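You operate a simulated robot arm through the tools that you are given. There is no shell and no other tool.

You are at the controls of a simulated robot arm. One attempt, no reset.

JOB
Bring the tester up to 6 bar with the seated gauge locked in.
Fine: lock it and shut the vent, then prime; never go 1 bar over, stop within 0.2 bar on the master, read the gauge and leave it standing there.

The check looks at the end state, three seconds after you hand in, the way a careful person would. Anything else that was tipped, shoved, dropped, spilled or broken makes it a failure.

ROBOT AND FRAMES
A 6-joint arm with a fingered hand, on a carriage that runs on a rail from [-0.119, -0.123] to [1.371, 1.414] (x, y) and turns from -166 to 166 degrees about z. Base frame: it is fixed where the carriage stands at the start and does not move with it; the origin is on the floor, on the carriage's upright axis, x ahead of it, y to its left, z up. Readings come in m, degrees, newtons and seconds.
It reaches about 1.04 m from its shoulder. Its first joint turns from -166.0 to 166.0 degrees. Places, roughly: black gauge [1.5, 0.25, 1]; green plunger [1.6, 0.6, 0.9]; master gauge [1.7, 0.6, 0.9]; socket lock knob [1.6, 0.6, 0.9]; tester pressure knob [1.8, 0.6, 0.9]; tester vent knob [1.7, 0.7, 0.9]. Payload 4 kg.
The tool frame sits at the grasp point between the pads (the TCP): z along the fingers, y along the line on which they close. The tips reach 0.026 m beyond it. The gripper opens to 0.132 m; its body begins 0.073 m behind the TCP. The gripper is a hand of 4 fingers: y runs from the thumb to the fingers, the wrist lies at [0, 0, -0.239] in the tool frame, and closing takes about 1.5 s.
Orientation is that of the tool frame in the base frame, as [roll, pitch, yaw] about the fixed x, y, z axes, in that order (R = Rz(yaw) Ry(pitch) Rx(roll)). With the fingers straight down and closing along the base's y, the tool's x points along the base's -x, its y along +y and its z along -z.

CONTROLS
- The arm moves only by the tool send_rows. Its argument "deltas" is one flat list of numbers, 6 for each row, row after row: the shift along the base's x, y, z in m, then the turn, a rotation vector about the base's x, y, z in degrees. In form: [tx, ty, tz, ax, ay, az, tx, ty, tz, ax, ay, az, ...]. A call has 1 to 20 rows; each row shifts and turns the commanded pose from where the row before left it. "claw" is the finger opening in m, from 0 to 0.132, set as the call begins (left out, the last holds). A row lasts 0.2 s, in which the tool goes at most 0.05 m and 8.6 degrees; a call with a longer step from one row to the next is refused whole, and so is a gripper value outside its range. Where a pose cannot be reached the arm comes as near as it can. A force on the tool above 40 N (or 10 N above the force at the start of the call, whichever is more), or a blocked arm, ends the call early, and 0.2 s more pass. The fingers move at their own pace (about 0.045 m/s each) and stop on an object; they squeeze with about 31 N. The grip force told is the motor's: it shows also when the fingers shut on nothing. Time passes only in rows, and 0.2 s behind the last, so rows that do not move let the fingers close. It gives the time, the measured TCP pose, the force on the tool (base axes), the opening and the grip force at its end, in the units of the frame above (readings bear some noise), with the torque about the TCP (base axes, N m) and any sound that the robot's microphone picked up.
- Cameras (640 x 400 px; columns grow to the right, rows downward): "scene" is now at [0.3351, 0.1597, 1.2296]; the picture's right is [-0.35, -0.94, 0.00], its down [-0.44, 0.17, -0.88] and it looks along [0.82, -0.31, -0.47] (base axes); focal length 280 px, centre (320, 200). "wrist" rides on the gripper at [0.068, 0.002, -0.097] in the tool frame; the picture's right is [-0.03, 1.00, 0.00], its down [-0.82, -0.02, -0.58] and it looks along [-0.58, -0.01, 0.82] (tool axes); focal length 270 px, centre (320, 200). There is no depth. A picture from a camera that has moved, and an enlarged one, comes with that camera's place and axes in the base frame and with its lens.
- get_image(camera): a new picture of that camera. No time passes.
- lift_body(by): moves the trunk up (or, below 0, down) by that many m; the arm and the scene camera ride with it, the base frame stays. It gives what a move gives, with no picture.
- base_move(legs): drives the robot by 1 to 6 legs, each [ahead, left, turn to the left] in m, m and degrees, along the robot's own axes; the way and the turn of a leg run together, so that a leg with both is an arc; at most 1.5 m and 180 degrees a leg. The arm and the cameras ride along, it lands a little off, and it stops where it bumps. It keeps to its track: a leg is cut to what the track allows. It gives what a move gives.
- curl_fingers(finger1, finger2, finger3, thumb_bend): sets how far each is bent, from 0 (flat) to 1 (curled in); at 0.3 the hand is open as for a grip, at 0.7 the pads meet at the TCP. One left out holds its place. A second passes; each finger stops where it meets its share of the squeeze, and holds until it gets a number again. A gripper value or a shape takes the hand back. It gives what a move gives, with no picture; readings hold the bend of each and the force on the fingers (four entries, about 0 where the hand has none), thumb and palm.
- preshape(shape): the hand has 4 fingers and takes this shape, open, in about a second: jaw (thumb against the fingers, like two jaws); tri (thumb and two fingers); tip (a fingertip pinch); poke (one finger out to press); point (the index stretched); flat (the hand flat); cup (the hand cupped); fist (a fist). The gripper value then closes the fingers along that shape, each until it touches; the sizes above hold for jaw. It gives what a move gives, with no picture.
- head_to(pan, tilt): turns the head with the scene camera to pan (to the left, within 143 degrees either way) and tilt (down, from -29 to 69), counted from straight ahead of the robot (the tilt from the chest, where the trunk bows). It gives what a move gives.
- zoom(camera, box): a new picture of the part [left, top, right, bottom] of that camera's present view, enlarged. No time passes.
- sign_off(): hands the job in; it is judged then, once.

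Places have to be worked out from the pictures, the camera data and where the tool is seen. Open the gripper and draw the arm clear of the work before you hand the job in, unless the task says otherwise.

The tools are called after ">>>" as a command line: name --argument value ..., lists and objects as JSON in quotes. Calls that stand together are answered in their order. send_rows: Moves the arm, as the interface text tells. Its arguments: {"type":"object","properties":{"deltas":{"type":"array"},"claw":{"type":"number"}},"required":["deltas"]} The other tools are called the same way: lift_body (by) moves the trunk up or down; preshape (shape) gives the hand a shape; curl_fingers (finger1, finger2, finger3, thumb_bend) moves the fingers one by one; base_move (legs) drives the base; head_to (pan, tilt) turns the head that bears the scene camera; get_image (camera) takes a picture; zoom (camera, box) takes an enlarged picture of a part of a camera's view; sign_off () hands the job in.

At the start:

```text
time_s: 0.0
position: [0.7401, 0.1112, 1.105]
tool_rot: [180.0, 0.0, 180.0]
wrist_force: [-0.2, 0.0, -0.7]
moment: [0.01, -0.01, 0.0]
finger_gap: 0.1319
grasp_force: 0.0
shape: jaw
bend: [0.3, 0.3, 0.3, 0.3]
finger forces: [0.0, 0.1, 0.1, 0.0, 0.0, 0.0]
trunk travel left (down, up): [-0.225, 0.403]
robot x, y, heading: [0.0006, 0.0017, -0.1]
head pan, tilt (commanded): [-20.6, 28.2]
```

scene: 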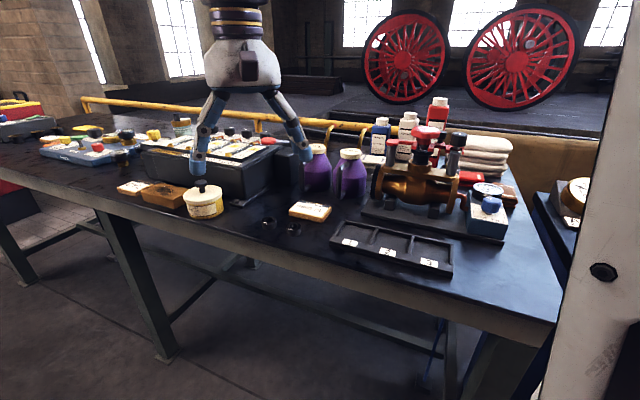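
wrist: 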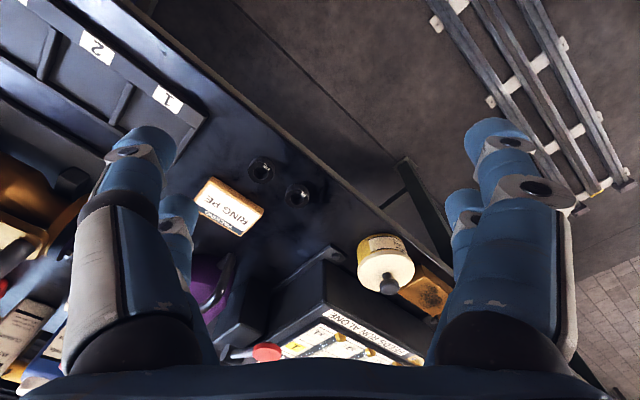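

The scene shows the bench; the tester should be around [1.7, 0.6, 0.9], to the left of the current view. I turn the head that way to look at it.

>>> head_to --pan 20 --tilt 20

>>> get_image --camera "scene"

```text
time_s: 1.1
position: [0.7405, 0.1114, 1.1056]
tool_rot: [-179.9, 0.1, 180.0]
wrist_force: [0.6, 0.2, 0.5]
moment: [-0.02, 0.02, -0.01]
finger_gap: 0.1318
grasp_force: 0.2
shape: jaw
bend: [0.3, 0.3, 0.3, 0.3]
finger forces: [0.1, 0.0, 0.0, 0.0, 0.0, 0.1]
trunk travel left (down, up): [-0.225, 0.403]
robot x, y, heading: [-0.0018, -0.0008, -0.1]
head pan, tilt (commanded): [20.0, 20.0]
```

```text
taken
camera scene: at [0.3374, 0.2236, 1.2428], right [0.34, -0.94, 0.0], down [-0.32, -0.12, -0.94], along [0.88, 0.32, -0.34], focal length 280 px, centre (320, 200)
```

scene: 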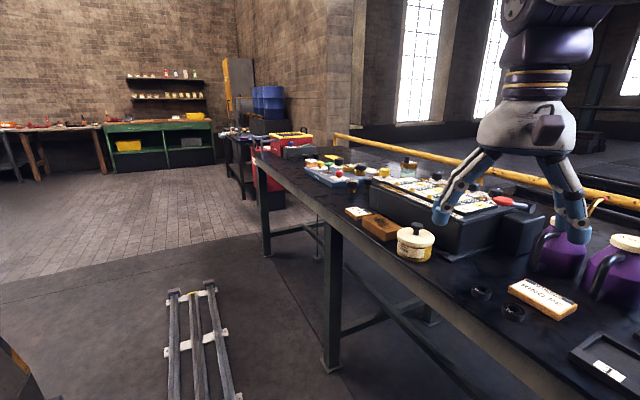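

The blue-plated device near pixel (340,172) fits the tester's rough place. I zoom in on it.

>>> zoom --camera "scene" --box '[280, 130, 480, 255]'

>>> zoom --camera "scene" --box '[295, 140, 395, 202]'

```text
3.20 times, centred on (380, 192) of scene
camera zoom: at [0.3374, 0.2236, 1.2428], right [0.34, -0.94, 0.0], down [-0.32, -0.12, -0.94], along [0.88, 0.32, -0.34], focal length 898 px, centre (128, 224)
```

zoom: 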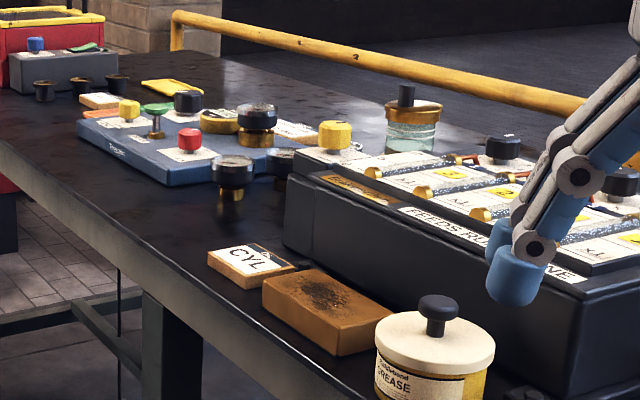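

```text
6.40 times, centred on (345, 171) of scene
camera zoom: at [0.3374, 0.2236, 1.2428], right [0.34, -0.94, 0.0], down [-0.32, -0.12, -0.94], along [0.88, 0.32, -0.34], focal length 1795 px, centre (160, 386)
```

zoom: 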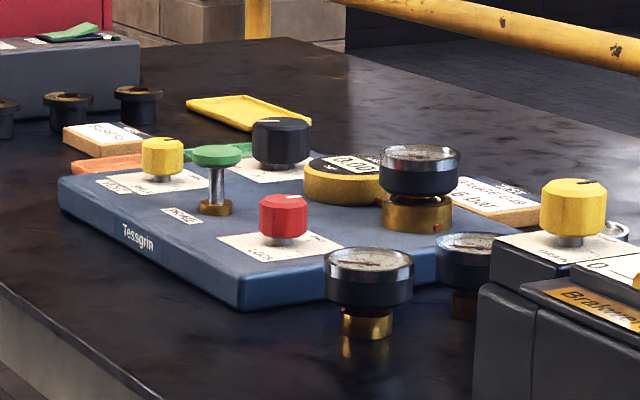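

The tester is the blue plate with yellow, red and black knobs, a green plunger, a master gauge and a gauge on a brass socket. I raise the trunk first so the arm clears everything on the bench before driving along the rail.

>>> lift_body --by 0.25

>>> get_image --camera "scene"

>>> get_image --camera "wrist"

```text
time_s: 3.6
position: [0.7399, 0.1113, 1.3549]
tool_rot: [179.9, 0.0, -179.9]
wrist_force: [-0.8, 0.3, 0.0]
moment: [-0.02, -0.02, -0.02]
finger_gap: 0.1319
grasp_force: 0.0
shape: jaw
bend: [0.3, 0.3, 0.3, 0.3]
finger forces: [0.0, 0.1, 0.0, 0.0, 0.0, 0.0]
trunk travel left (down, up): [-0.475, 0.153]
robot x, y, heading: [0.0027, 0.0041, -0.2]
head pan, tilt (commanded): [20.0, 20.0]
```

```text
taken
camera scene: at [0.2634, 0.2237, 1.4917], right [0.34, -0.94, 0.0], down [-0.32, -0.12, -0.94], along [0.88, 0.32, -0.34], focal length 280 px, centre (320, 200)
```

scene: 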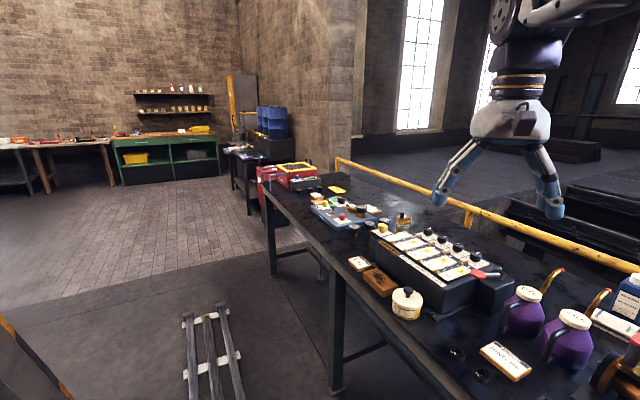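

```text
taken
camera wrist: at [0.673, 0.1132, 1.4499], right [0.03, 1.0, 0.0], down [0.82, -0.02, 0.58], along [0.58, -0.01, -0.82], focal length 270 px, centre (320, 200)
```

wrist: 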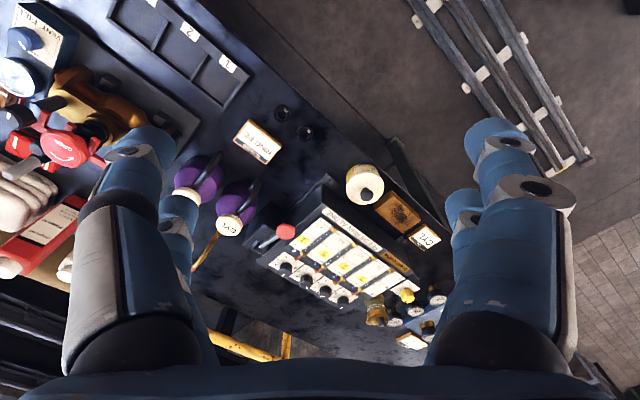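

The arm now stands at z 1.35, above everything on the bench. I turn the carriage to face the bench and then slide along the rail to the left until the tester is in front.

>>> base_move --legs '[[0, 0, -44], [0, 1.4, 0]]'

>>> head_to --pan 0 --tilt 50

>>> get_image --camera "scene"

```text
time_s: 12.6
position: [1.5701, 0.5526, 1.3559]
tool_rot: [-179.9, -0.1, 135.2]
wrist_force: [-0.3, -1.0, -0.3]
moment: [-0.01, -0.03, 0.03]
finger_gap: 0.1317
grasp_force: 0.0
shape: jaw
bend: [0.3, 0.3, 0.3, 0.3]
finger forces: [0.1, 0.0, 0.0, 0.0, 0.0, 0.0]
trunk travel left (down, up): [-0.475, 0.153]
robot x, y, heading: [0.9644, 0.9921, -44.8]
head pan, tilt (commanded): [20.0, 20.0]
```

```text
time_s: 13.5
position: [1.5697, 0.5531, 1.354]
tool_rot: [-180.0, 0.0, 135.2]
wrist_force: [0.3, -0.6, 0.7]
moment: [0.06, 0.02, 0.03]
finger_gap: 0.1319
grasp_force: 0.2
shape: jaw
bend: [0.3, 0.3, 0.3, 0.3]
finger forces: [0.1, 0.0, 0.0, 0.1, 0.0, 0.0]
trunk travel left (down, up): [-0.475, 0.153]
robot x, y, heading: [0.9679, 0.9975, -45.2]
head pan, tilt (commanded): [0.0, 50.0]
```

```text
taken
camera scene: at [1.2789, 0.9541, 1.4462], right [-0.7, -0.71, 0.0], down [-0.54, 0.54, -0.64], along [0.46, -0.45, -0.77], focal length 280 px, centre (320, 200)
```

scene: 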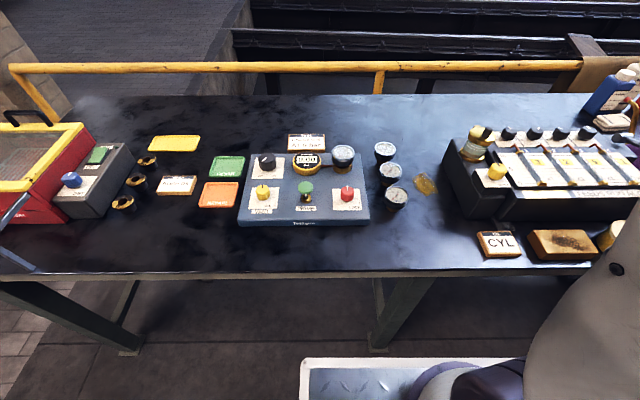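

Now the tester is right in front of the scene camera. I zoom in to read the labels.

>>> zoom --camera "scene" --box '[230, 125, 390, 225]'

>>> zoom --camera "scene" --box '[240, 130, 320, 180]'

>>> zoom --camera "scene" --box '[240, 175, 320, 225]'

>>> zoom --camera "scene" --box '[310, 135, 420, 215]'

>>> zoom --camera "scene" --box '[140, 130, 250, 215]'

```text
4.00 times, centred on (310, 175) of scene
camera zoom: at [1.2789, 0.9541, 1.4462], right [-0.7, -0.71, 0.0], down [-0.54, 0.54, -0.64], along [0.46, -0.45, -0.77], focal length 1122 px, centre (360, 300)
```

zoom: 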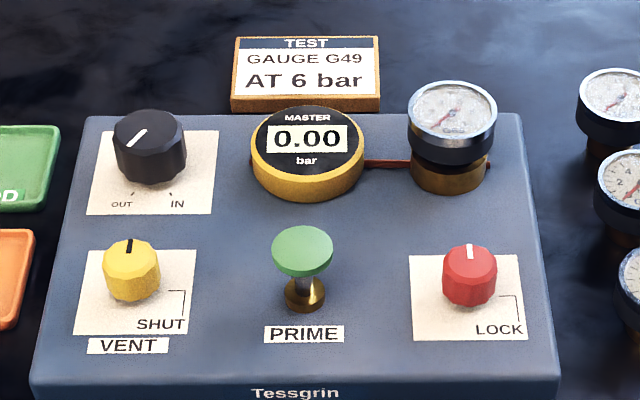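

```text
8.00 times, centred on (280, 155) of scene
camera zoom: at [1.2789, 0.9541, 1.4462], right [-0.7, -0.71, 0.0], down [-0.54, 0.54, -0.64], along [0.46, -0.45, -0.77], focal length 2244 px, centre (640, 560)
```

zoom: 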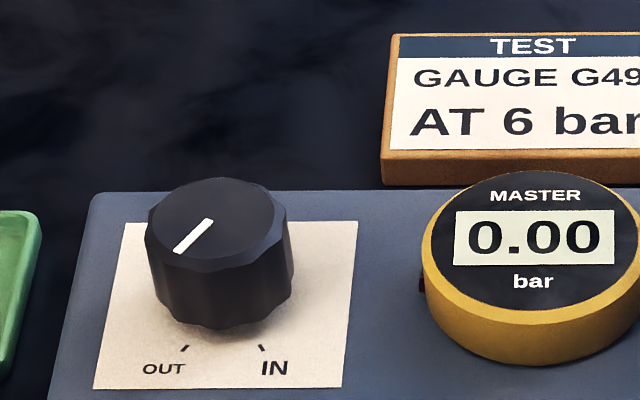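

```text
8.00 times, centred on (280, 200) of scene
camera zoom: at [1.2789, 0.9541, 1.4462], right [-0.7, -0.71, 0.0], down [-0.54, 0.54, -0.64], along [0.46, -0.45, -0.77], focal length 2244 px, centre (640, 200)
```

zoom: 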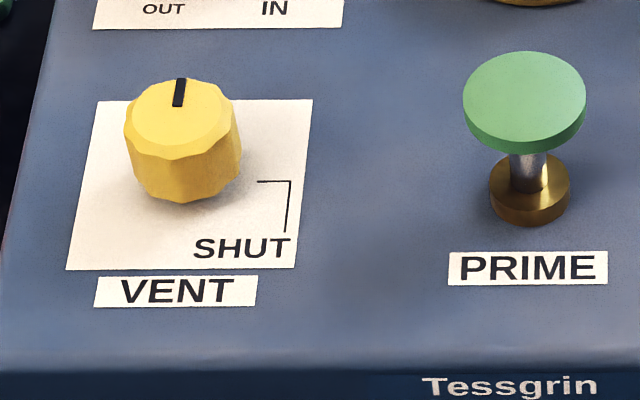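

```text
5.00 times, centred on (365, 175) of scene
camera zoom: at [1.2789, 0.9541, 1.4462], right [-0.7, -0.71, 0.0], down [-0.54, 0.54, -0.64], along [0.46, -0.45, -0.77], focal length 1402 px, centre (95, 325)
```

zoom: 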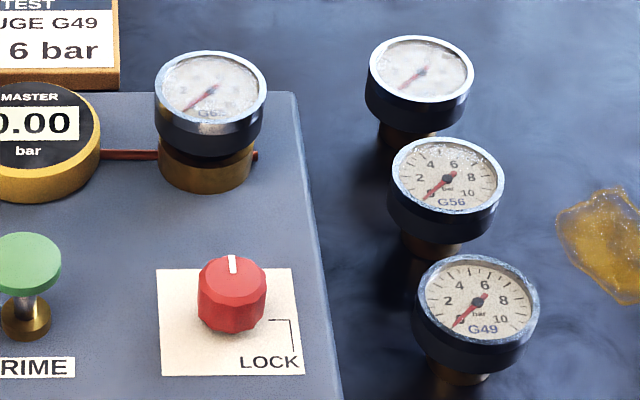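

```text
4.71 times, centred on (195, 172) of scene
camera zoom: at [1.2789, 0.9541, 1.4462], right [-0.7, -0.71, 0.0], down [-0.54, 0.54, -0.64], along [0.46, -0.45, -0.77], focal length 1320 px, centre (908, 329)
```

zoom: 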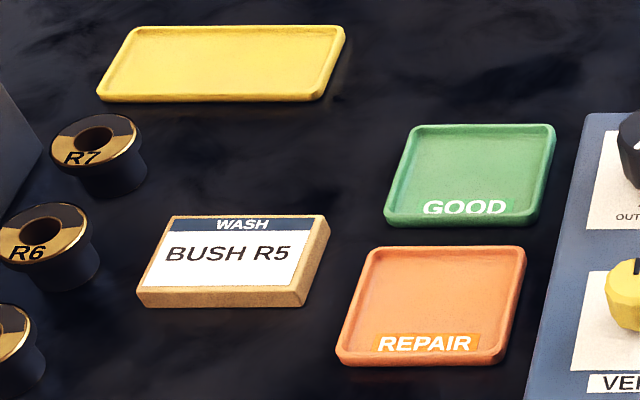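

The tester layout is clear: vent (yellow) and lock (red) both point away (12 o'clock) with their SHUT/LOCK ticks at 3 o'clock, the black pressure knob is at OUT, and the master shows 0.00. I'll check what the hand looks like before descending, and look at the wrist view and the region of the listed black gauge.

>>> get_image --camera "wrist"

>>> zoom --camera "scene" --box '[420, 100, 540, 175]'

>>> zoom --camera "scene" --box '[325, 140, 365, 165]'

>>> preshape --shape "tri"

>>> get_image --camera "wrist"

```text
taken
camera wrist: at [1.5229, 0.6027, 1.4501], right [0.72, 0.69, 0.0], down [0.56, -0.59, 0.58], along [0.4, -0.42, -0.82], focal length 270 px, centre (320, 200)
```

wrist: 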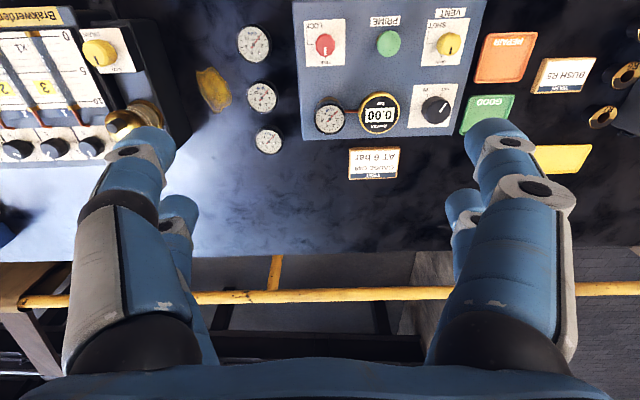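

```text
5.33 times, centred on (480, 138) of scene
camera zoom: at [1.2789, 0.9541, 1.4462], right [-0.7, -0.71, 0.0], down [-0.54, 0.54, -0.64], along [0.46, -0.45, -0.77], focal length 1496 px, centre (-533, 533)
```

zoom: 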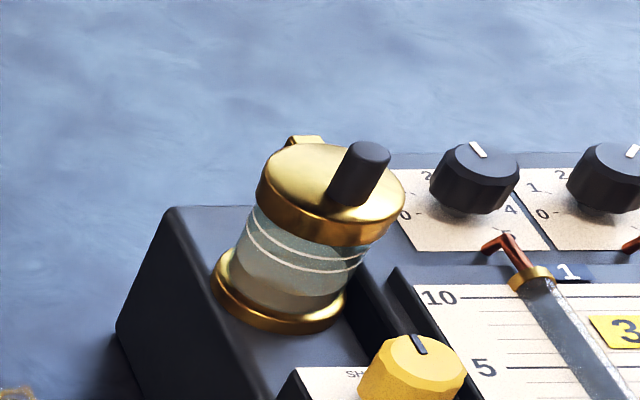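

```text
16.00 times, centred on (345, 152) of scene
camera zoom: at [1.2789, 0.9541, 1.4462], right [-0.7, -0.71, 0.0], down [-0.54, 0.54, -0.64], along [0.46, -0.45, -0.77], focal length 4487 px, centre (-80, 960)
```

zoom: 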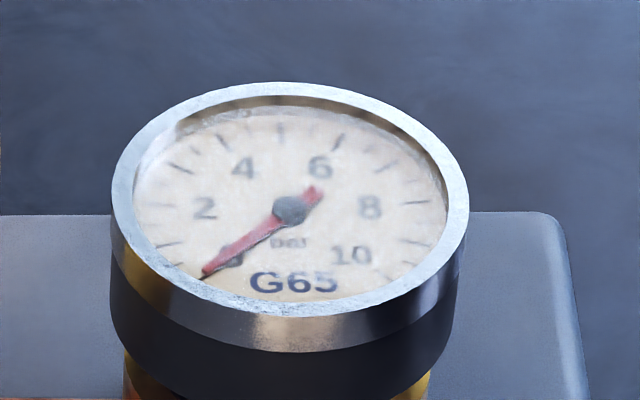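

```text
time_s: 14.4
position: [1.5695, 0.553, 1.3546]
tool_rot: [-180.0, 0.1, 135.2]
wrist_force: [1.2, -0.3, 0.7]
moment: [0.0, 0.02, 0.04]
finger_gap: 0.1318
grasp_force: 0.2
shape: tri
bend: [0.3, 0.3, 0.3, 0.3]
finger forces: [0.1, 0.0, 0.0, 0.0, 0.1, 0.1]
trunk travel left (down, up): [-0.475, 0.153]
robot x, y, heading: [0.9657, 0.9939, -44.9]
head pan, tilt (commanded): [0.0, 50.0]
```

```text
taken
camera wrist: at [1.5229, 0.6027, 1.4501], right [0.72, 0.69, 0.0], down [0.56, -0.59, 0.58], along [0.4, -0.42, -0.82], focal length 270 px, centre (320, 200)
```

wrist: 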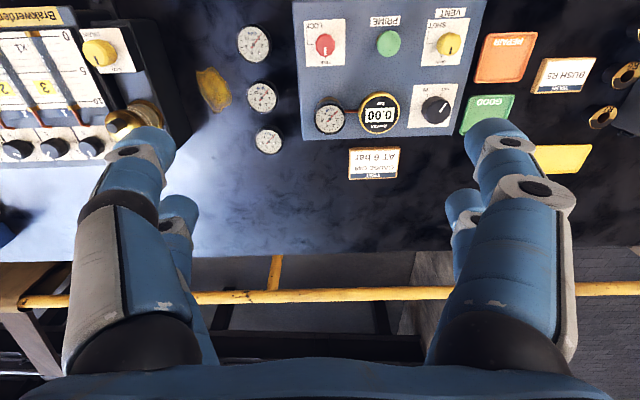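

The hand seems to have two digits on each side; I tip the head up to see the hand from the front and check its true geometry.

>>> head_to --pan 0 --tilt 10

>>> get_image --camera "scene"

>>> preshape --shape "tip"

>>> get_image --camera "scene"

>>> get_image --camera "wrist"

```text
time_s: 15.5
position: [1.5689, 0.553, 1.3547]
tool_rot: [180.0, 0.0, 135.2]
wrist_force: [-0.1, 0.2, -0.3]
moment: [-0.01, 0.01, 0.0]
finger_gap: 0.1318
grasp_force: 0.0
shape: tri
bend: [0.3, 0.3, 0.3, 0.3]
finger forces: [0.0, 0.0, 0.0, 0.0, 0.0, 0.0]
trunk travel left (down, up): [-0.475, 0.153]
robot x, y, heading: [0.9637, 0.9946, -44.7]
head pan, tilt (commanded): [0.0, 10.0]
```

```text
taken
camera scene: at [1.2902, 0.9429, 1.508], right [-0.7, -0.71, 0.0], down [-0.12, 0.12, -0.98], along [0.7, -0.69, -0.17], focal length 280 px, centre (320, 200)
```

scene: 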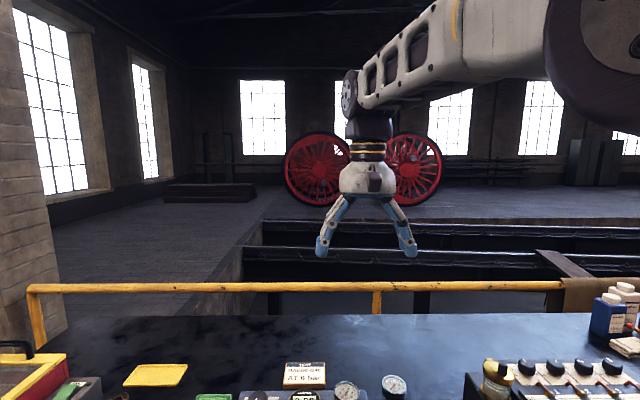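

```text
time_s: 16.4
position: [1.5694, 0.5535, 1.3544]
tool_rot: [-180.0, 0.0, 135.2]
wrist_force: [-0.2, -0.1, 0.0]
moment: [-0.03, 0.01, -0.01]
finger_gap: 0.132
grasp_force: 0.0
shape: tip
bend: [0.3, 0.3, 0.3, 0.3]
finger forces: [0.1, 0.0, 0.0, 0.0, 0.0, 0.0]
trunk travel left (down, up): [-0.475, 0.153]
robot x, y, heading: [0.9661, 0.9924, -44.9]
head pan, tilt (commanded): [0.0, 10.0]
```

```text
taken
camera scene: at [1.2902, 0.9429, 1.508], right [-0.7, -0.71, 0.0], down [-0.12, 0.12, -0.98], along [0.7, -0.69, -0.17], focal length 280 px, centre (320, 200)
```

scene: 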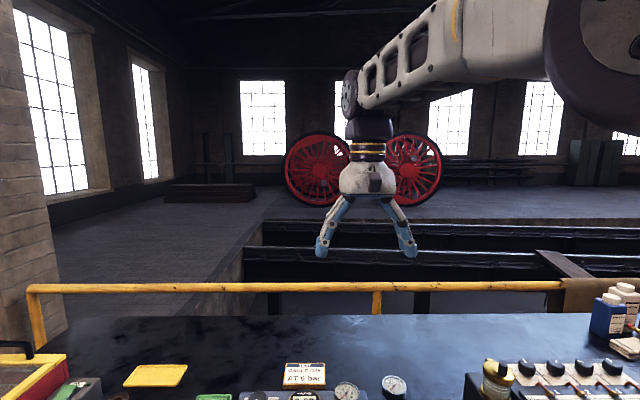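

```text
taken
camera wrist: at [1.5229, 0.6027, 1.4501], right [0.72, 0.69, 0.0], down [0.56, -0.59, 0.58], along [0.4, -0.42, -0.82], focal length 270 px, centre (320, 200)
```

wrist: 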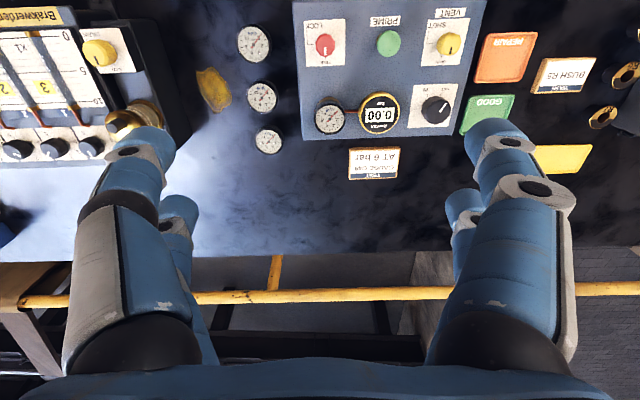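

I zoom in on the hand to see how its digits are arranged.

>>> zoom --camera "scene" --box '[290, 140, 450, 265]'

>>> send_rows --deltas '[0, 0, 0, 0, 0, 0, 0, 0, 0, 0, 0, 0, 0, 0, 0, 0, 0, 0, 0, 0, 0, 0, 0, 0, 0, 0, 0, 0, 0, 0, 0, 0, 0, 0, 0, 0]' --claw 0.03

>>> get_image --camera "wrist"

>>> zoom --camera "scene" --box '[290, 140, 450, 265]'

```text
3.20 times, centred on (370, 202) of scene
camera zoom: at [1.2902, 0.9429, 1.508], right [-0.7, -0.71, 0.0], down [-0.12, 0.12, -0.98], along [0.7, -0.69, -0.17], focal length 898 px, centre (160, 192)
```

zoom: 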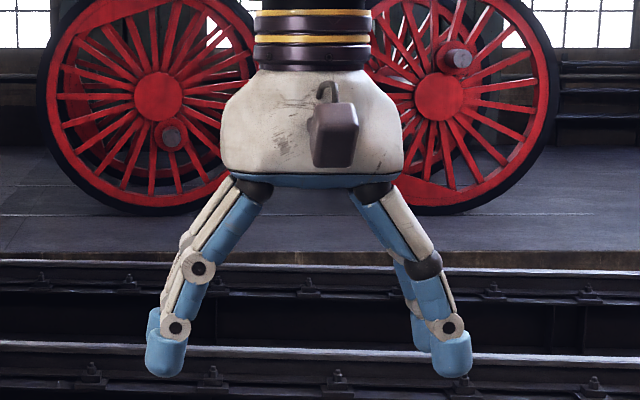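

```text
time_s: 17.8
position: [1.569, 0.5531, 1.3549]
tool_rot: [-180.0, 0.0, 135.2]
wrist_force: [-0.9, -0.7, -0.1]
moment: [0.0, 0.05, 0.02]
finger_gap: 0.0303
grasp_force: 0.1
shape: tip
bend: [0.73, 0.73, 0.73, 0.7]
finger forces: [0.0, 0.0, 0.0, 0.0, 0.0, 0.0]
trunk travel left (down, up): [-0.475, 0.153]
robot x, y, heading: [0.9658, 0.9948, -44.8]
head pan, tilt (commanded): [0.0, 10.0]
```

```text
taken
camera wrist: at [1.5229, 0.6027, 1.4501], right [0.72, 0.69, 0.0], down [0.56, -0.59, 0.58], along [0.4, -0.42, -0.82], focal length 270 px, centre (320, 200)
```

wrist: 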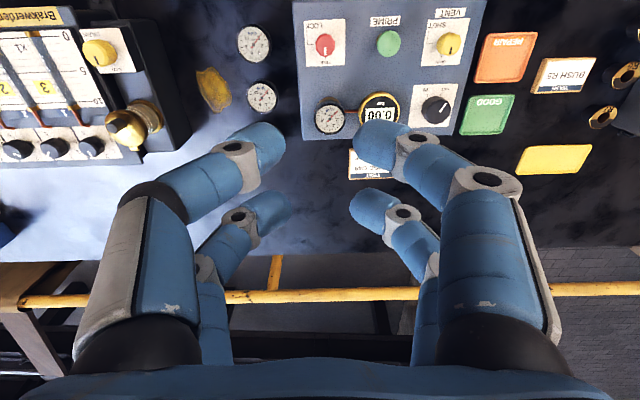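

```text
3.20 times, centred on (370, 202) of scene
camera zoom: at [1.2902, 0.9429, 1.508], right [-0.7, -0.71, 0.0], down [-0.12, 0.12, -0.98], along [0.7, -0.69, -0.17], focal length 898 px, centre (160, 192)
```

zoom: 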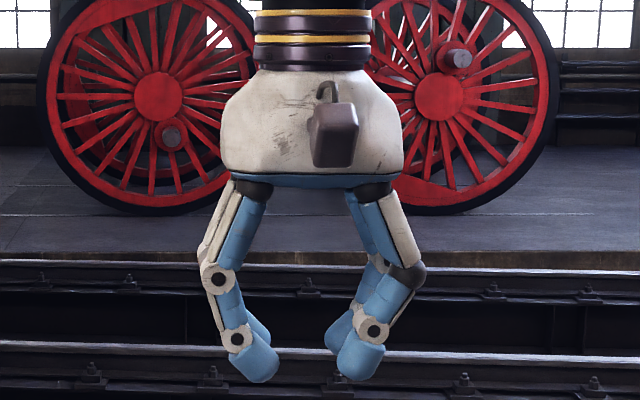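

The hand has four digits in a 2x2 layout about 4 cm apart, so a four-pad grip on a 34 mm knob should work. I return to the jaw shape, tilt the head back down, and at height move over the red LOCK knob at about [1.5625, 0.5725], with the tool pre-turned +45°.

>>> preshape --shape "jaw"

>>> head_to --pan 0 --tilt 45

>>> send_rows --deltas '[-0.0011, 0.0032, -0.02, 0, 0, 7.5, -0.0011, 0.0032, -0.03, 0, 0, 7.5, -0.0011, 0.0032, -0.03, 0, 0, 7.5, -0.0011, 0.0032, -0.03, 0, 0, 7.5, -0.0011, 0.0032, -0.03, 0, 0, 7.5, -0.001, 0.0033, -0.03, 0, 0, 7.5, 0, 0, -0.03, 0, 0, 0, 0, 0, 0, 0, 0, 0]' --claw 0.075

>>> get_image --camera "wrist"

>>> get_image --camera "scene"

```text
time_s: 18.7
position: [1.569, 0.5529, 1.3558]
tool_rot: [180.0, 0.0, 135.2]
wrist_force: [0.7, -0.3, 0.0]
moment: [-0.04, -0.03, -0.02]
finger_gap: 0.132
grasp_force: 0.1
shape: jaw
bend: [0.3, 0.3, 0.3, 0.3]
finger forces: [0.1, 0.1, 0.1, 0.1, 0.0, 0.0]
trunk travel left (down, up): [-0.475, 0.153]
robot x, y, heading: [0.964, 0.9984, -44.7]
head pan, tilt (commanded): [0.0, 10.0]
```

```text
time_s: 19.7
position: [1.5685, 0.5526, 1.356]
tool_rot: [180.0, 0.1, 135.2]
wrist_force: [-0.1, 0.1, 0.5]
moment: [0.02, -0.02, -0.01]
finger_gap: 0.1317
grasp_force: 0.1
shape: jaw
bend: [0.3, 0.3, 0.3, 0.3]
finger forces: [0.0, 0.1, 0.1, 0.1, 0.1, 0.1]
trunk travel left (down, up): [-0.475, 0.153]
robot x, y, heading: [0.9636, 0.9947, -44.8]
head pan, tilt (commanded): [0.0, 45.0]
```

```text
time_s: 21.5
position: [1.561, 0.5723, 1.1532]
tool_rot: [180.0, 0.0, -179.8]
wrist_force: [-0.2, 0.0, 0.0]
moment: [-0.02, 0.03, 0.02]
finger_gap: 0.0755
grasp_force: 0.2
shape: jaw
bend: [0.72, 0.72, 0.72, 0.7]
finger forces: [0.0, 0.0, 0.1, 0.0, 0.0, 0.0]
trunk travel left (down, up): [-0.475, 0.153]
robot x, y, heading: [0.9631, 0.9946, -44.7]
head pan, tilt (commanded): [0.0, 45.0]
```

```text
taken
camera wrist: at [1.4937, 0.5744, 1.2492], right [0.02, 1.0, 0.0], down [0.82, -0.02, 0.58], along [0.58, -0.01, -0.82], focal length 270 px, centre (320, 200)
```

wrist: 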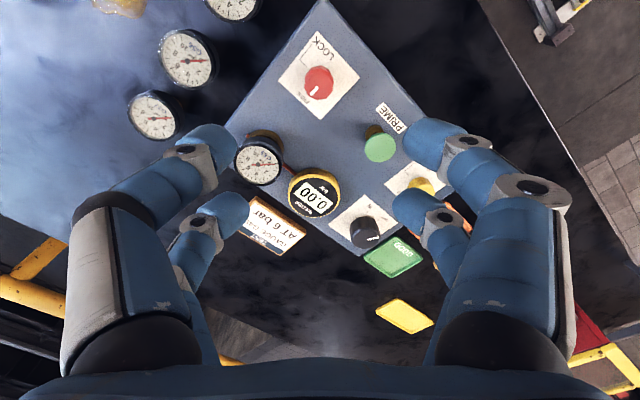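

```text
taken
camera scene: at [1.2819, 0.9511, 1.4531], right [-0.7, -0.71, 0.0], down [-0.5, 0.5, -0.71], along [0.5, -0.5, -0.71], focal length 280 px, centre (320, 200)
```

scene: 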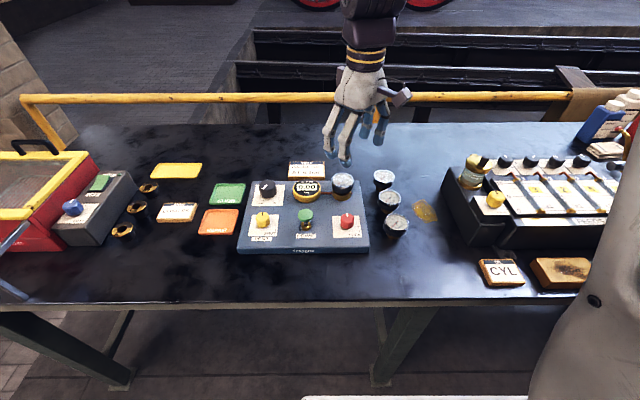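

The wrist view puts the red knob at about [1.561, 0.572], right under the TCP. I descend to z ≈ 0.96 for a closer check.

>>> send_rows --deltas '[0, 0, -0.04, 0, 0, 0, 0, 0, -0.04, 0, 0, 0, 0, 0, -0.04, 0, 0, 0, 0, 0, -0.04, 0, 0, 0, 0, 0, -0.03, 0, 0, 0, 0, 0, 0, 0, 0, 0]'

>>> get_image --camera "wrist"

>>> zoom --camera "scene" --box '[220, 100, 420, 260]'

```text
time_s: 22.9
position: [1.5625, 0.5699, 0.9661]
tool_rot: [180.0, -0.1, -179.8]
wrist_force: [-0.2, 0.2, -0.6]
moment: [-0.01, -0.01, -0.02]
finger_gap: 0.0754
grasp_force: 0.2
shape: jaw
bend: [0.72, 0.72, 0.72, 0.7]
finger forces: [0.1, 0.0, 0.1, 0.0, 0.1, 0.0]
trunk travel left (down, up): [-0.475, 0.153]
robot x, y, heading: [0.966, 0.9912, -45.1]
head pan, tilt (commanded): [0.0, 45.0]
```

```text
taken
camera wrist: at [1.4949, 0.5708, 1.0594], right [0.02, 1.0, 0.0], down [0.82, -0.02, 0.58], along [0.58, -0.01, -0.82], focal length 270 px, centre (320, 200)
```

wrist: 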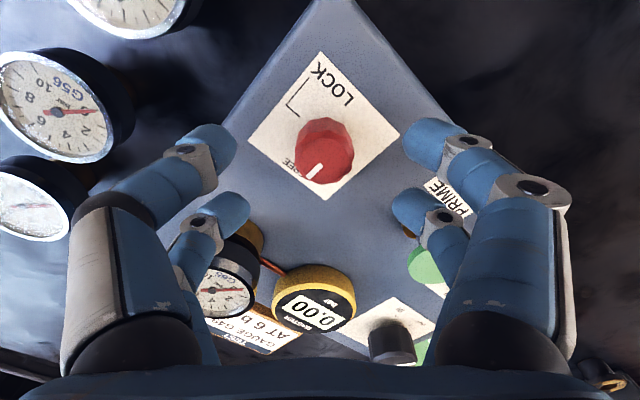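

```text
2.50 times, centred on (320, 180) of scene
camera zoom: at [1.2819, 0.9511, 1.4531], right [-0.7, -0.71, 0.0], down [-0.5, 0.5, -0.71], along [0.5, -0.5, -0.71], focal length 701 px, centre (320, 250)
```

zoom: 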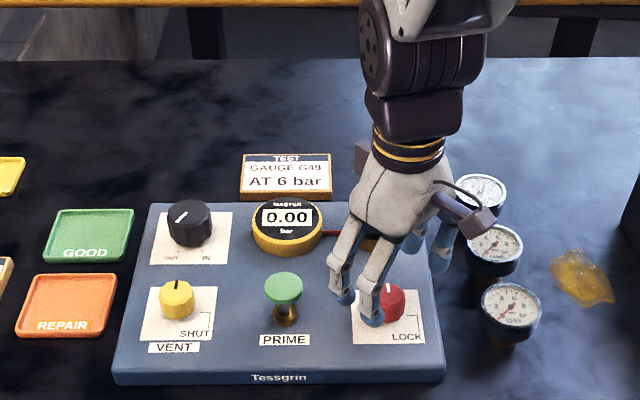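

The knob sits just under the hand; its pointer is at a "FREE" mark and LOCK has a bracket tick. I zoom the wrist view to judge the tick's exact angle before gripping.

>>> zoom --camera "wrist" --box '[240, 50, 400, 200]'

>>> zoom --camera "scene" --box '[325, 200, 375, 250]'

```text
2.67 times, centred on (320, 125) of wrist
camera zoom: at [1.4949, 0.5708, 1.0594], right [0.02, 1.0, 0.0], down [0.82, -0.02, 0.58], along [0.58, -0.01, -0.82], focal length 721 px, centre (320, 400)
```

zoom: 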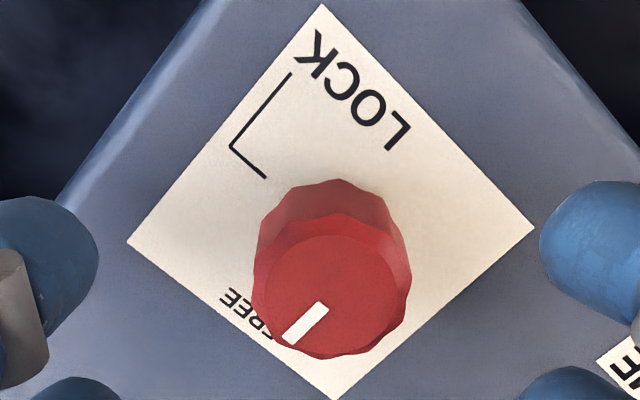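

```text
8.00 times, centred on (350, 225) of scene
camera zoom: at [1.2819, 0.9511, 1.4531], right [-0.7, -0.71, 0.0], down [-0.5, 0.5, -0.71], along [0.5, -0.5, -0.71], focal length 2244 px, centre (80, 0)
```

zoom: 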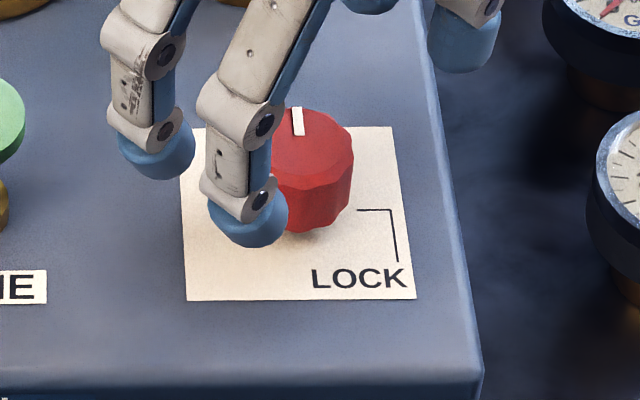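

The LOCK tick's short leg points at the knob from the 3 o'clock side, i.e. a 90° clockwise turn from FREE. I centre on the knob, lower to z≈0.92, then close the fingers.

>>> send_rows --deltas '[-0.003, 0.0026, 0, 0, 0, 0, 0, 0, -0.02, 0, 0, 0, 0, 0, -0.024, 0, 0, 0, 0, 0, 0, 0, 0, 0]'

>>> get_image --camera "wrist"

>>> zoom --camera "scene" --box '[300, 150, 400, 250]'

```text
time_s: 23.9
position: [1.5591, 0.5745, 0.922]
tool_rot: [179.9, 0.0, -179.8]
wrist_force: [-0.2, 0.5, -1.2]
moment: [0.01, 0.01, 0.02]
finger_gap: 0.0756
grasp_force: 0.1
shape: jaw
bend: [0.72, 0.72, 0.72, 0.7]
finger forces: [0.0, 0.0, 0.0, 0.0, 0.0, 0.1]
trunk travel left (down, up): [-0.475, 0.153]
robot x, y, heading: [0.9661, 0.9949, -44.5]
head pan, tilt (commanded): [0.0, 45.0]
```

```text
taken
camera wrist: at [1.4906, 0.5763, 1.0172], right [0.02, 1.0, 0.0], down [0.82, -0.02, 0.58], along [0.58, -0.01, -0.82], focal length 270 px, centre (320, 200)
```

wrist: 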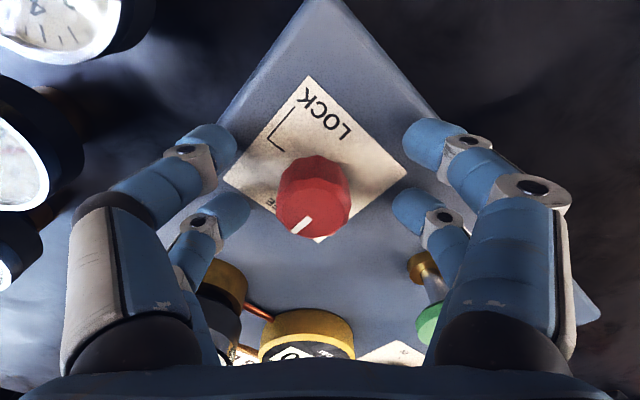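

```text
4.00 times, centred on (350, 200) of scene
camera zoom: at [1.2819, 0.9511, 1.4531], right [-0.7, -0.71, 0.0], down [-0.5, 0.5, -0.71], along [0.5, -0.5, -0.71], focal length 1122 px, centre (200, 200)
```

zoom: 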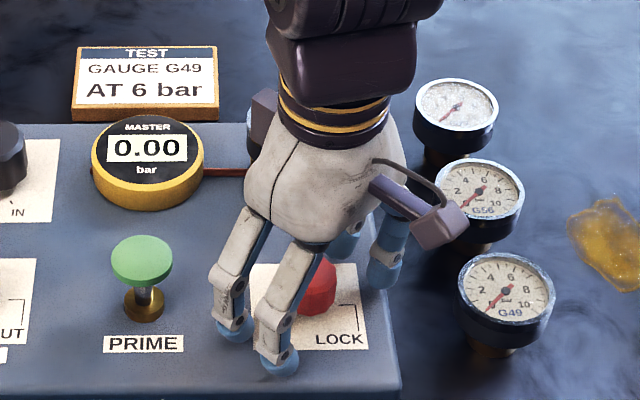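

The knob sits centred between the four fingertips within a few mm. I close the fingers on it.

>>> send_rows --deltas '[0, 0, 0, 0, 0, 0, 0, 0, 0, 0, 0, 0, 0, 0, 0, 0, 0, 0, 0, 0, 0, 0, 0, 0, 0, 0, 0, 0, 0, 0, 0, 0, 0, 0, 0, 0, 0, 0, 0, 0, 0, 0]' --claw 0.015

>>> get_image --camera "wrist"

```text
time_s: 25.5
position: [1.5565, 0.5748, 0.9226]
tool_rot: [180.0, -0.1, -179.8]
wrist_force: [0.9, -3.5, 2.4]
moment: [-0.1, -0.05, -0.01]
finger_gap: 0.0165
grasp_force: 0.1
shape: jaw
bend: [0.72, 0.72, 0.71, 0.7]
finger forces: [0.1, 1.0, 4.1, 0.0, 0.0, 0.0]
trunk travel left (down, up): [-0.475, 0.153]
robot x, y, heading: [0.9658, 0.9974, -45.0]
head pan, tilt (commanded): [0.0, 45.0]
```

```text
taken
camera wrist: at [1.4907, 0.5761, 1.0175], right [0.02, 1.0, 0.0], down [0.82, -0.02, 0.58], along [0.58, -0.01, -0.82], focal length 270 px, centre (320, 200)
```

wrist: 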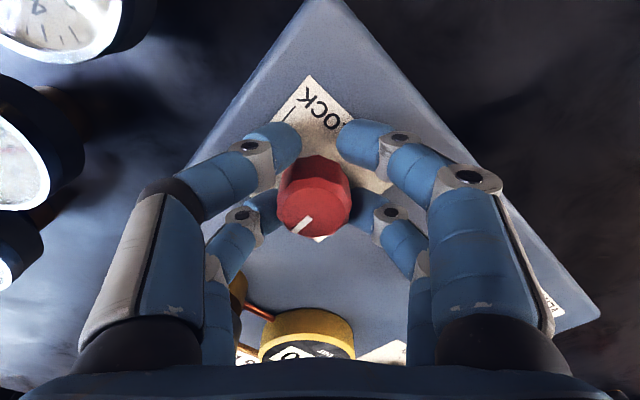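

The four fingertips cage the knob on its flanks, but the grip is not firm yet (gap 0.0165, tiny forces). I close fully so they squeeze it.

>>> send_rows --deltas '[0, 0, 0, 0, 0, 0, 0, 0, 0, 0, 0, 0, 0, 0, 0, 0, 0, 0, 0, 0, 0, 0, 0, 0]' --claw 0.0

>>> get_image --camera "wrist"

>>> zoom --camera "scene" --box '[300, 150, 400, 250]'

```text
time_s: 26.5
position: [1.5582, 0.5754, 0.9229]
tool_rot: [179.9, -0.2, -179.8]
wrist_force: [9.8, -0.9, -7.3]
moment: [-0.02, -0.09, 0.02]
finger_gap: 0.0
grasp_force: 31.1
shape: jaw
bend: [0.61, 0.72, 0.73, 0.7]
finger forces: [0.0, 24.6, 24.6, 0.0, 0.0, 0.1]
trunk travel left (down, up): [-0.475, 0.153]
robot x, y, heading: [0.9689, 0.999, -44.9]
head pan, tilt (commanded): [0.0, 45.0]
```

```text
taken
camera wrist: at [1.4915, 0.5762, 1.017], right [0.02, 1.0, 0.0], down [0.82, -0.02, 0.58], along [0.58, -0.01, -0.82], focal length 270 px, centre (320, 200)
```

wrist: 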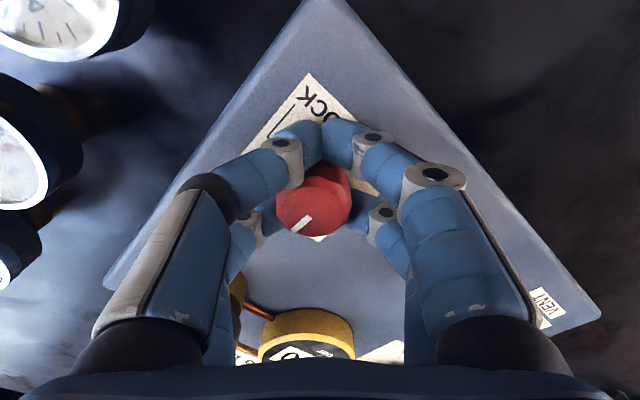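

```text
4.00 times, centred on (350, 200) of scene
camera zoom: at [1.2826, 0.951, 1.4529], right [-0.7, -0.71, 0.0], down [-0.5, 0.5, -0.71], along [0.5, -0.5, -0.71], focal length 1122 px, centre (200, 200)
```

zoom: 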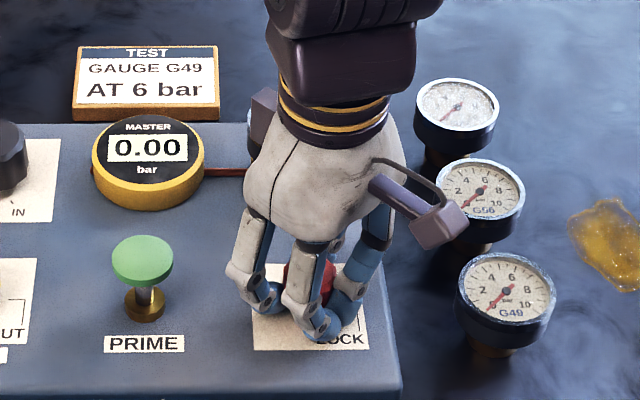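

The front pair met in front of the knob and only the rear pair squeezes its flank, so that grip would wedge. I open, shift the hand so the rear pair is centred on the knob (about 18 mm toward the robot side), and check.

>>> send_rows --deltas '[0, 0, 0, 0, 0, 0, 0, 0, 0, 0, 0, 0, 0, 0, 0, 0, 0, 0, 0, 0, 0, 0, 0, 0, -0.0075, -0.001, 0, 0, 0, 0, -0.0075, -0.001, 0, 0, 0, 0, 0, 0, 0, 0, 0, 0]' --claw 0.07

>>> get_image --camera "wrist"

```text
time_s: 28.1
position: [1.5434, 0.5718, 0.9223]
tool_rot: [-180.0, 0.0, -179.8]
wrist_force: [0.4, -1.0, -0.3]
moment: [0.01, 0.0, 0.01]
finger_gap: 0.0695
grasp_force: 0.0
shape: jaw
bend: [0.72, 0.72, 0.72, 0.7]
finger forces: [0.0, 0.1, 0.1, 0.0, 0.0, 0.1]
trunk travel left (down, up): [-0.475, 0.153]
robot x, y, heading: [0.9628, 0.993, -44.5]
head pan, tilt (commanded): [0.0, 45.0]
```

```text
taken
camera wrist: at [1.4757, 0.5741, 1.0171], right [0.02, 1.0, 0.0], down [0.82, -0.02, 0.58], along [0.58, -0.01, -0.82], focal length 270 px, centre (320, 200)
```

wrist: 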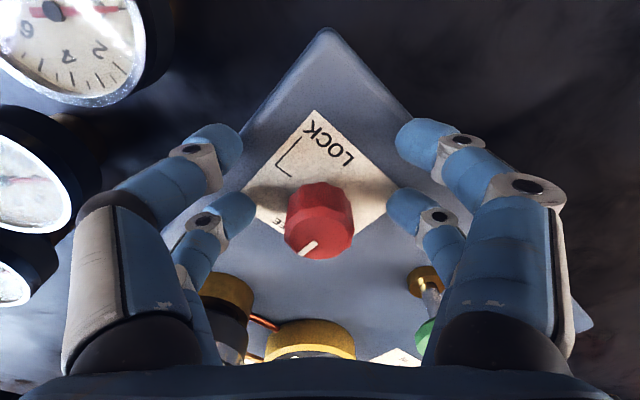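

The rear fingertips are now level with the knob's centre. I close on it.

>>> send_rows --deltas '[0, 0, 0, 0, 0, 0, 0, 0, 0, 0, 0, 0, 0, 0, 0, 0, 0, 0, 0, 0, 0, 0, 0, 0, 0, 0, 0, 0, 0, 0, 0, 0, 0, 0, 0, 0, 0, 0, 0, 0, 0, 0, 0, 0, 0, 0, 0, 0]' --claw 0.01

>>> get_image --camera "wrist"

```text
time_s: 29.9
position: [1.5431, 0.573, 0.9225]
tool_rot: [180.0, 0.0, -179.8]
wrist_force: [-0.5, -1.6, 8.3]
moment: [-0.06, -0.15, 0.01]
finger_gap: 0.013
grasp_force: 0.1
shape: jaw
bend: [0.71, 0.7, 0.7, 0.7]
finger forces: [0.1, 5.1, 6.7, 0.1, 0.0, 0.1]
trunk travel left (down, up): [-0.475, 0.153]
robot x, y, heading: [0.9695, 0.9958, -44.9]
head pan, tilt (commanded): [0.0, 45.0]
```

```text
taken
camera wrist: at [1.4757, 0.5741, 1.0172], right [0.02, 1.0, 0.0], down [0.82, -0.02, 0.58], along [0.58, -0.01, -0.82], focal length 270 px, centre (320, 200)
```

wrist: 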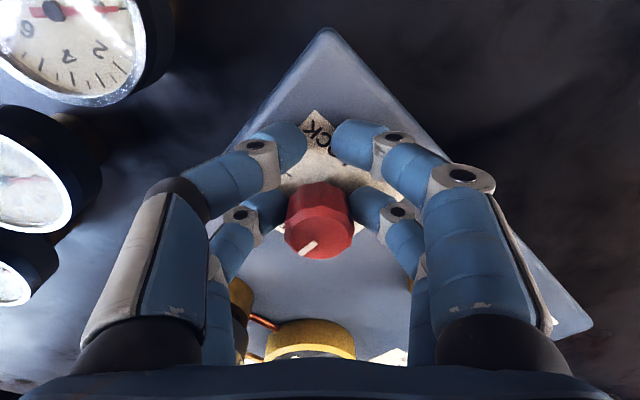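

The rear pair now pinches the knob squarely (5–7 N each). I squeeze fully before turning.

>>> send_rows --deltas '[0, 0, 0, 0, 0, 0, 0, 0, 0, 0, 0, 0, 0, 0, 0, 0, 0, 0]' --claw 0.0

>>> get_image --camera "wrist"

```text
time_s: 30.7
position: [1.5428, 0.572, 0.9208]
tool_rot: [180.0, -0.1, -179.8]
wrist_force: [-1.0, 1.1, -6.3]
moment: [0.02, 0.1, -0.02]
finger_gap: 0.0001
grasp_force: 31.0
shape: jaw
bend: [0.61, 0.73, 0.73, 0.7]
finger forces: [0.0, 27.7, 26.8, 0.1, 0.0, 0.1]
trunk travel left (down, up): [-0.475, 0.153]
robot x, y, heading: [0.9714, 0.9954, -44.9]
head pan, tilt (commanded): [0.0, 45.0]
```

```text
taken
camera wrist: at [1.4754, 0.5742, 1.0166], right [0.02, 1.0, 0.0], down [0.82, -0.02, 0.58], along [0.58, -0.01, -0.82], focal length 270 px, centre (320, 200)
```

wrist: 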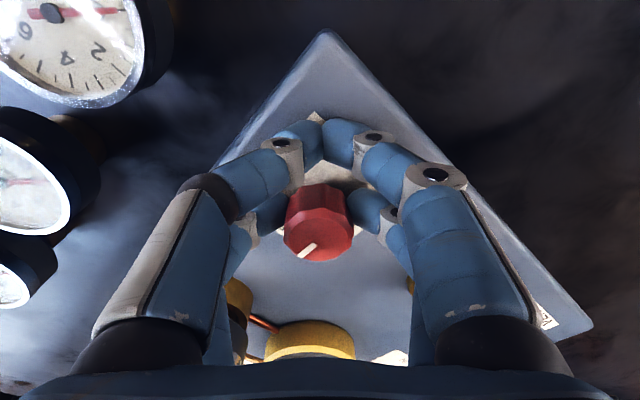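

Both rear pads hold with about 27 N. I turn the hand clockwise 45° about the knob's axis first and check that the knob follows.

>>> send_rows --deltas '[0.00016, 0.00245, 0, 0, 0, -7.5, 0.00048, 0.00242, 0, 0, 0, -7.5, 0.00079, 0.00232, 0, 0, 0, -7.5, 0.00109, 0.00221, 0, 0, 0, -7.5, 0.00136, 0.00204, 0, 0, 0, -7.5, 0.00163, 0.00185, 0, 0, 0, -7.5]'

>>> get_image --camera "wrist"

>>> zoom --camera "scene" --box '[300, 150, 400, 250]'

```text
time_s: 32.1
position: [1.5498, 0.5884, 0.9218]
tool_rot: [180.0, 0.0, 135.0]
wrist_force: [-3.1, 7.6, -5.0]
moment: [0.2, 0.08, 0.13]
finger_gap: 0.0
grasp_force: 30.5
shape: jaw
bend: [0.61, 0.73, 0.73, 0.7]
finger forces: [0.0, 30.4, 27.2, 0.1, 0.1, 0.0]
trunk travel left (down, up): [-0.475, 0.153]
robot x, y, heading: [0.9662, 0.9963, -44.9]
head pan, tilt (commanded): [0.0, 45.0]
```

```text
taken
camera wrist: at [1.5038, 0.6366, 1.0163], right [0.72, 0.69, 0.0], down [0.56, -0.59, 0.58], along [0.4, -0.42, -0.82], focal length 270 px, centre (320, 200)
```

wrist: 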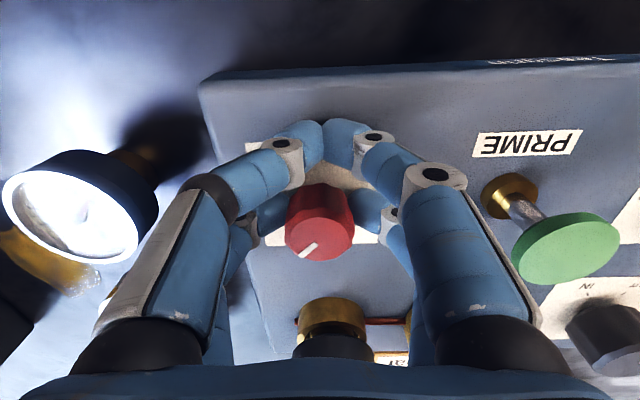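

```text
4.00 times, centred on (350, 200) of scene
camera zoom: at [1.282, 0.9513, 1.4531], right [-0.7, -0.71, 0.0], down [-0.5, 0.5, -0.71], along [0.5, -0.5, -0.71], focal length 1122 px, centre (200, 200)
```

zoom: 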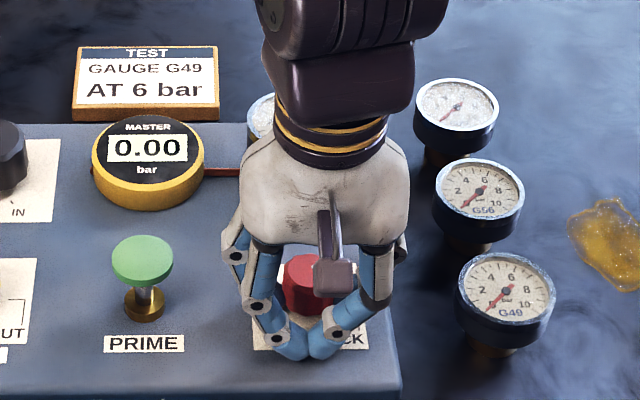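

The knob's pointer has turned with the hand by 45°. I continue the remaining 45°.

>>> send_rows --deltas '[0.00185, 0.00163, 0, 0, 0, -7.5, 0.00204, 0.00136, 0, 0, 0, -7.5, 0.00221, 0.00109, 0, 0, 0, -7.5, 0.00232, 0.00079, 0, 0, 0, -7.5, 0.00242, 0.00048, 0, 0, 0, -7.5, 0.00245, 0.00016, 0, 0, 0, -7.5]'

>>> get_image --camera "wrist"

>>> zoom --camera "scene" --box '[300, 150, 400, 250]'

```text
time_s: 33.5
position: [1.5645, 0.5922, 0.9207]
tool_rot: [179.9, -0.1, 90.0]
wrist_force: [4.1, 6.7, -6.6]
moment: [0.28, -0.12, 0.12]
finger_gap: 0.0
grasp_force: 31.1
shape: jaw
bend: [0.61, 0.73, 0.73, 0.7]
finger forces: [0.0, 31.5, 26.7, 0.0, 0.0, 0.0]
trunk travel left (down, up): [-0.475, 0.153]
robot x, y, heading: [0.9671, 0.9983, -44.7]
head pan, tilt (commanded): [0.0, 45.0]
```

```text
taken
camera wrist: at [1.5675, 0.661, 1.0164], right [1.0, -0.02, 0.0], down [-0.02, -0.82, 0.58], along [-0.01, -0.58, -0.82], focal length 270 px, centre (320, 200)
```

wrist: 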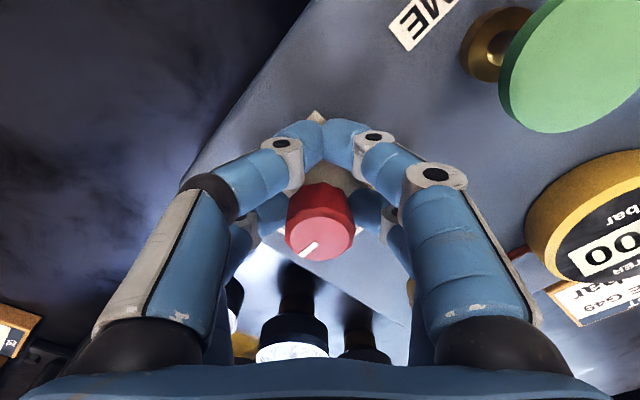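

```text
4.00 times, centred on (350, 200) of scene
camera zoom: at [1.2823, 0.9512, 1.453], right [-0.7, -0.71, 0.0], down [-0.5, 0.5, -0.71], along [0.5, -0.5, -0.71], focal length 1122 px, centre (200, 200)
```

zoom: 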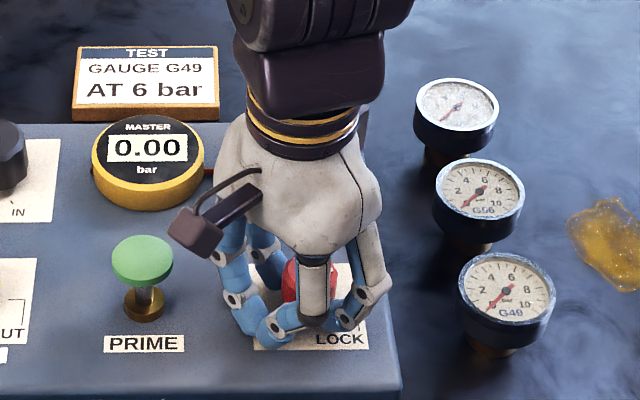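

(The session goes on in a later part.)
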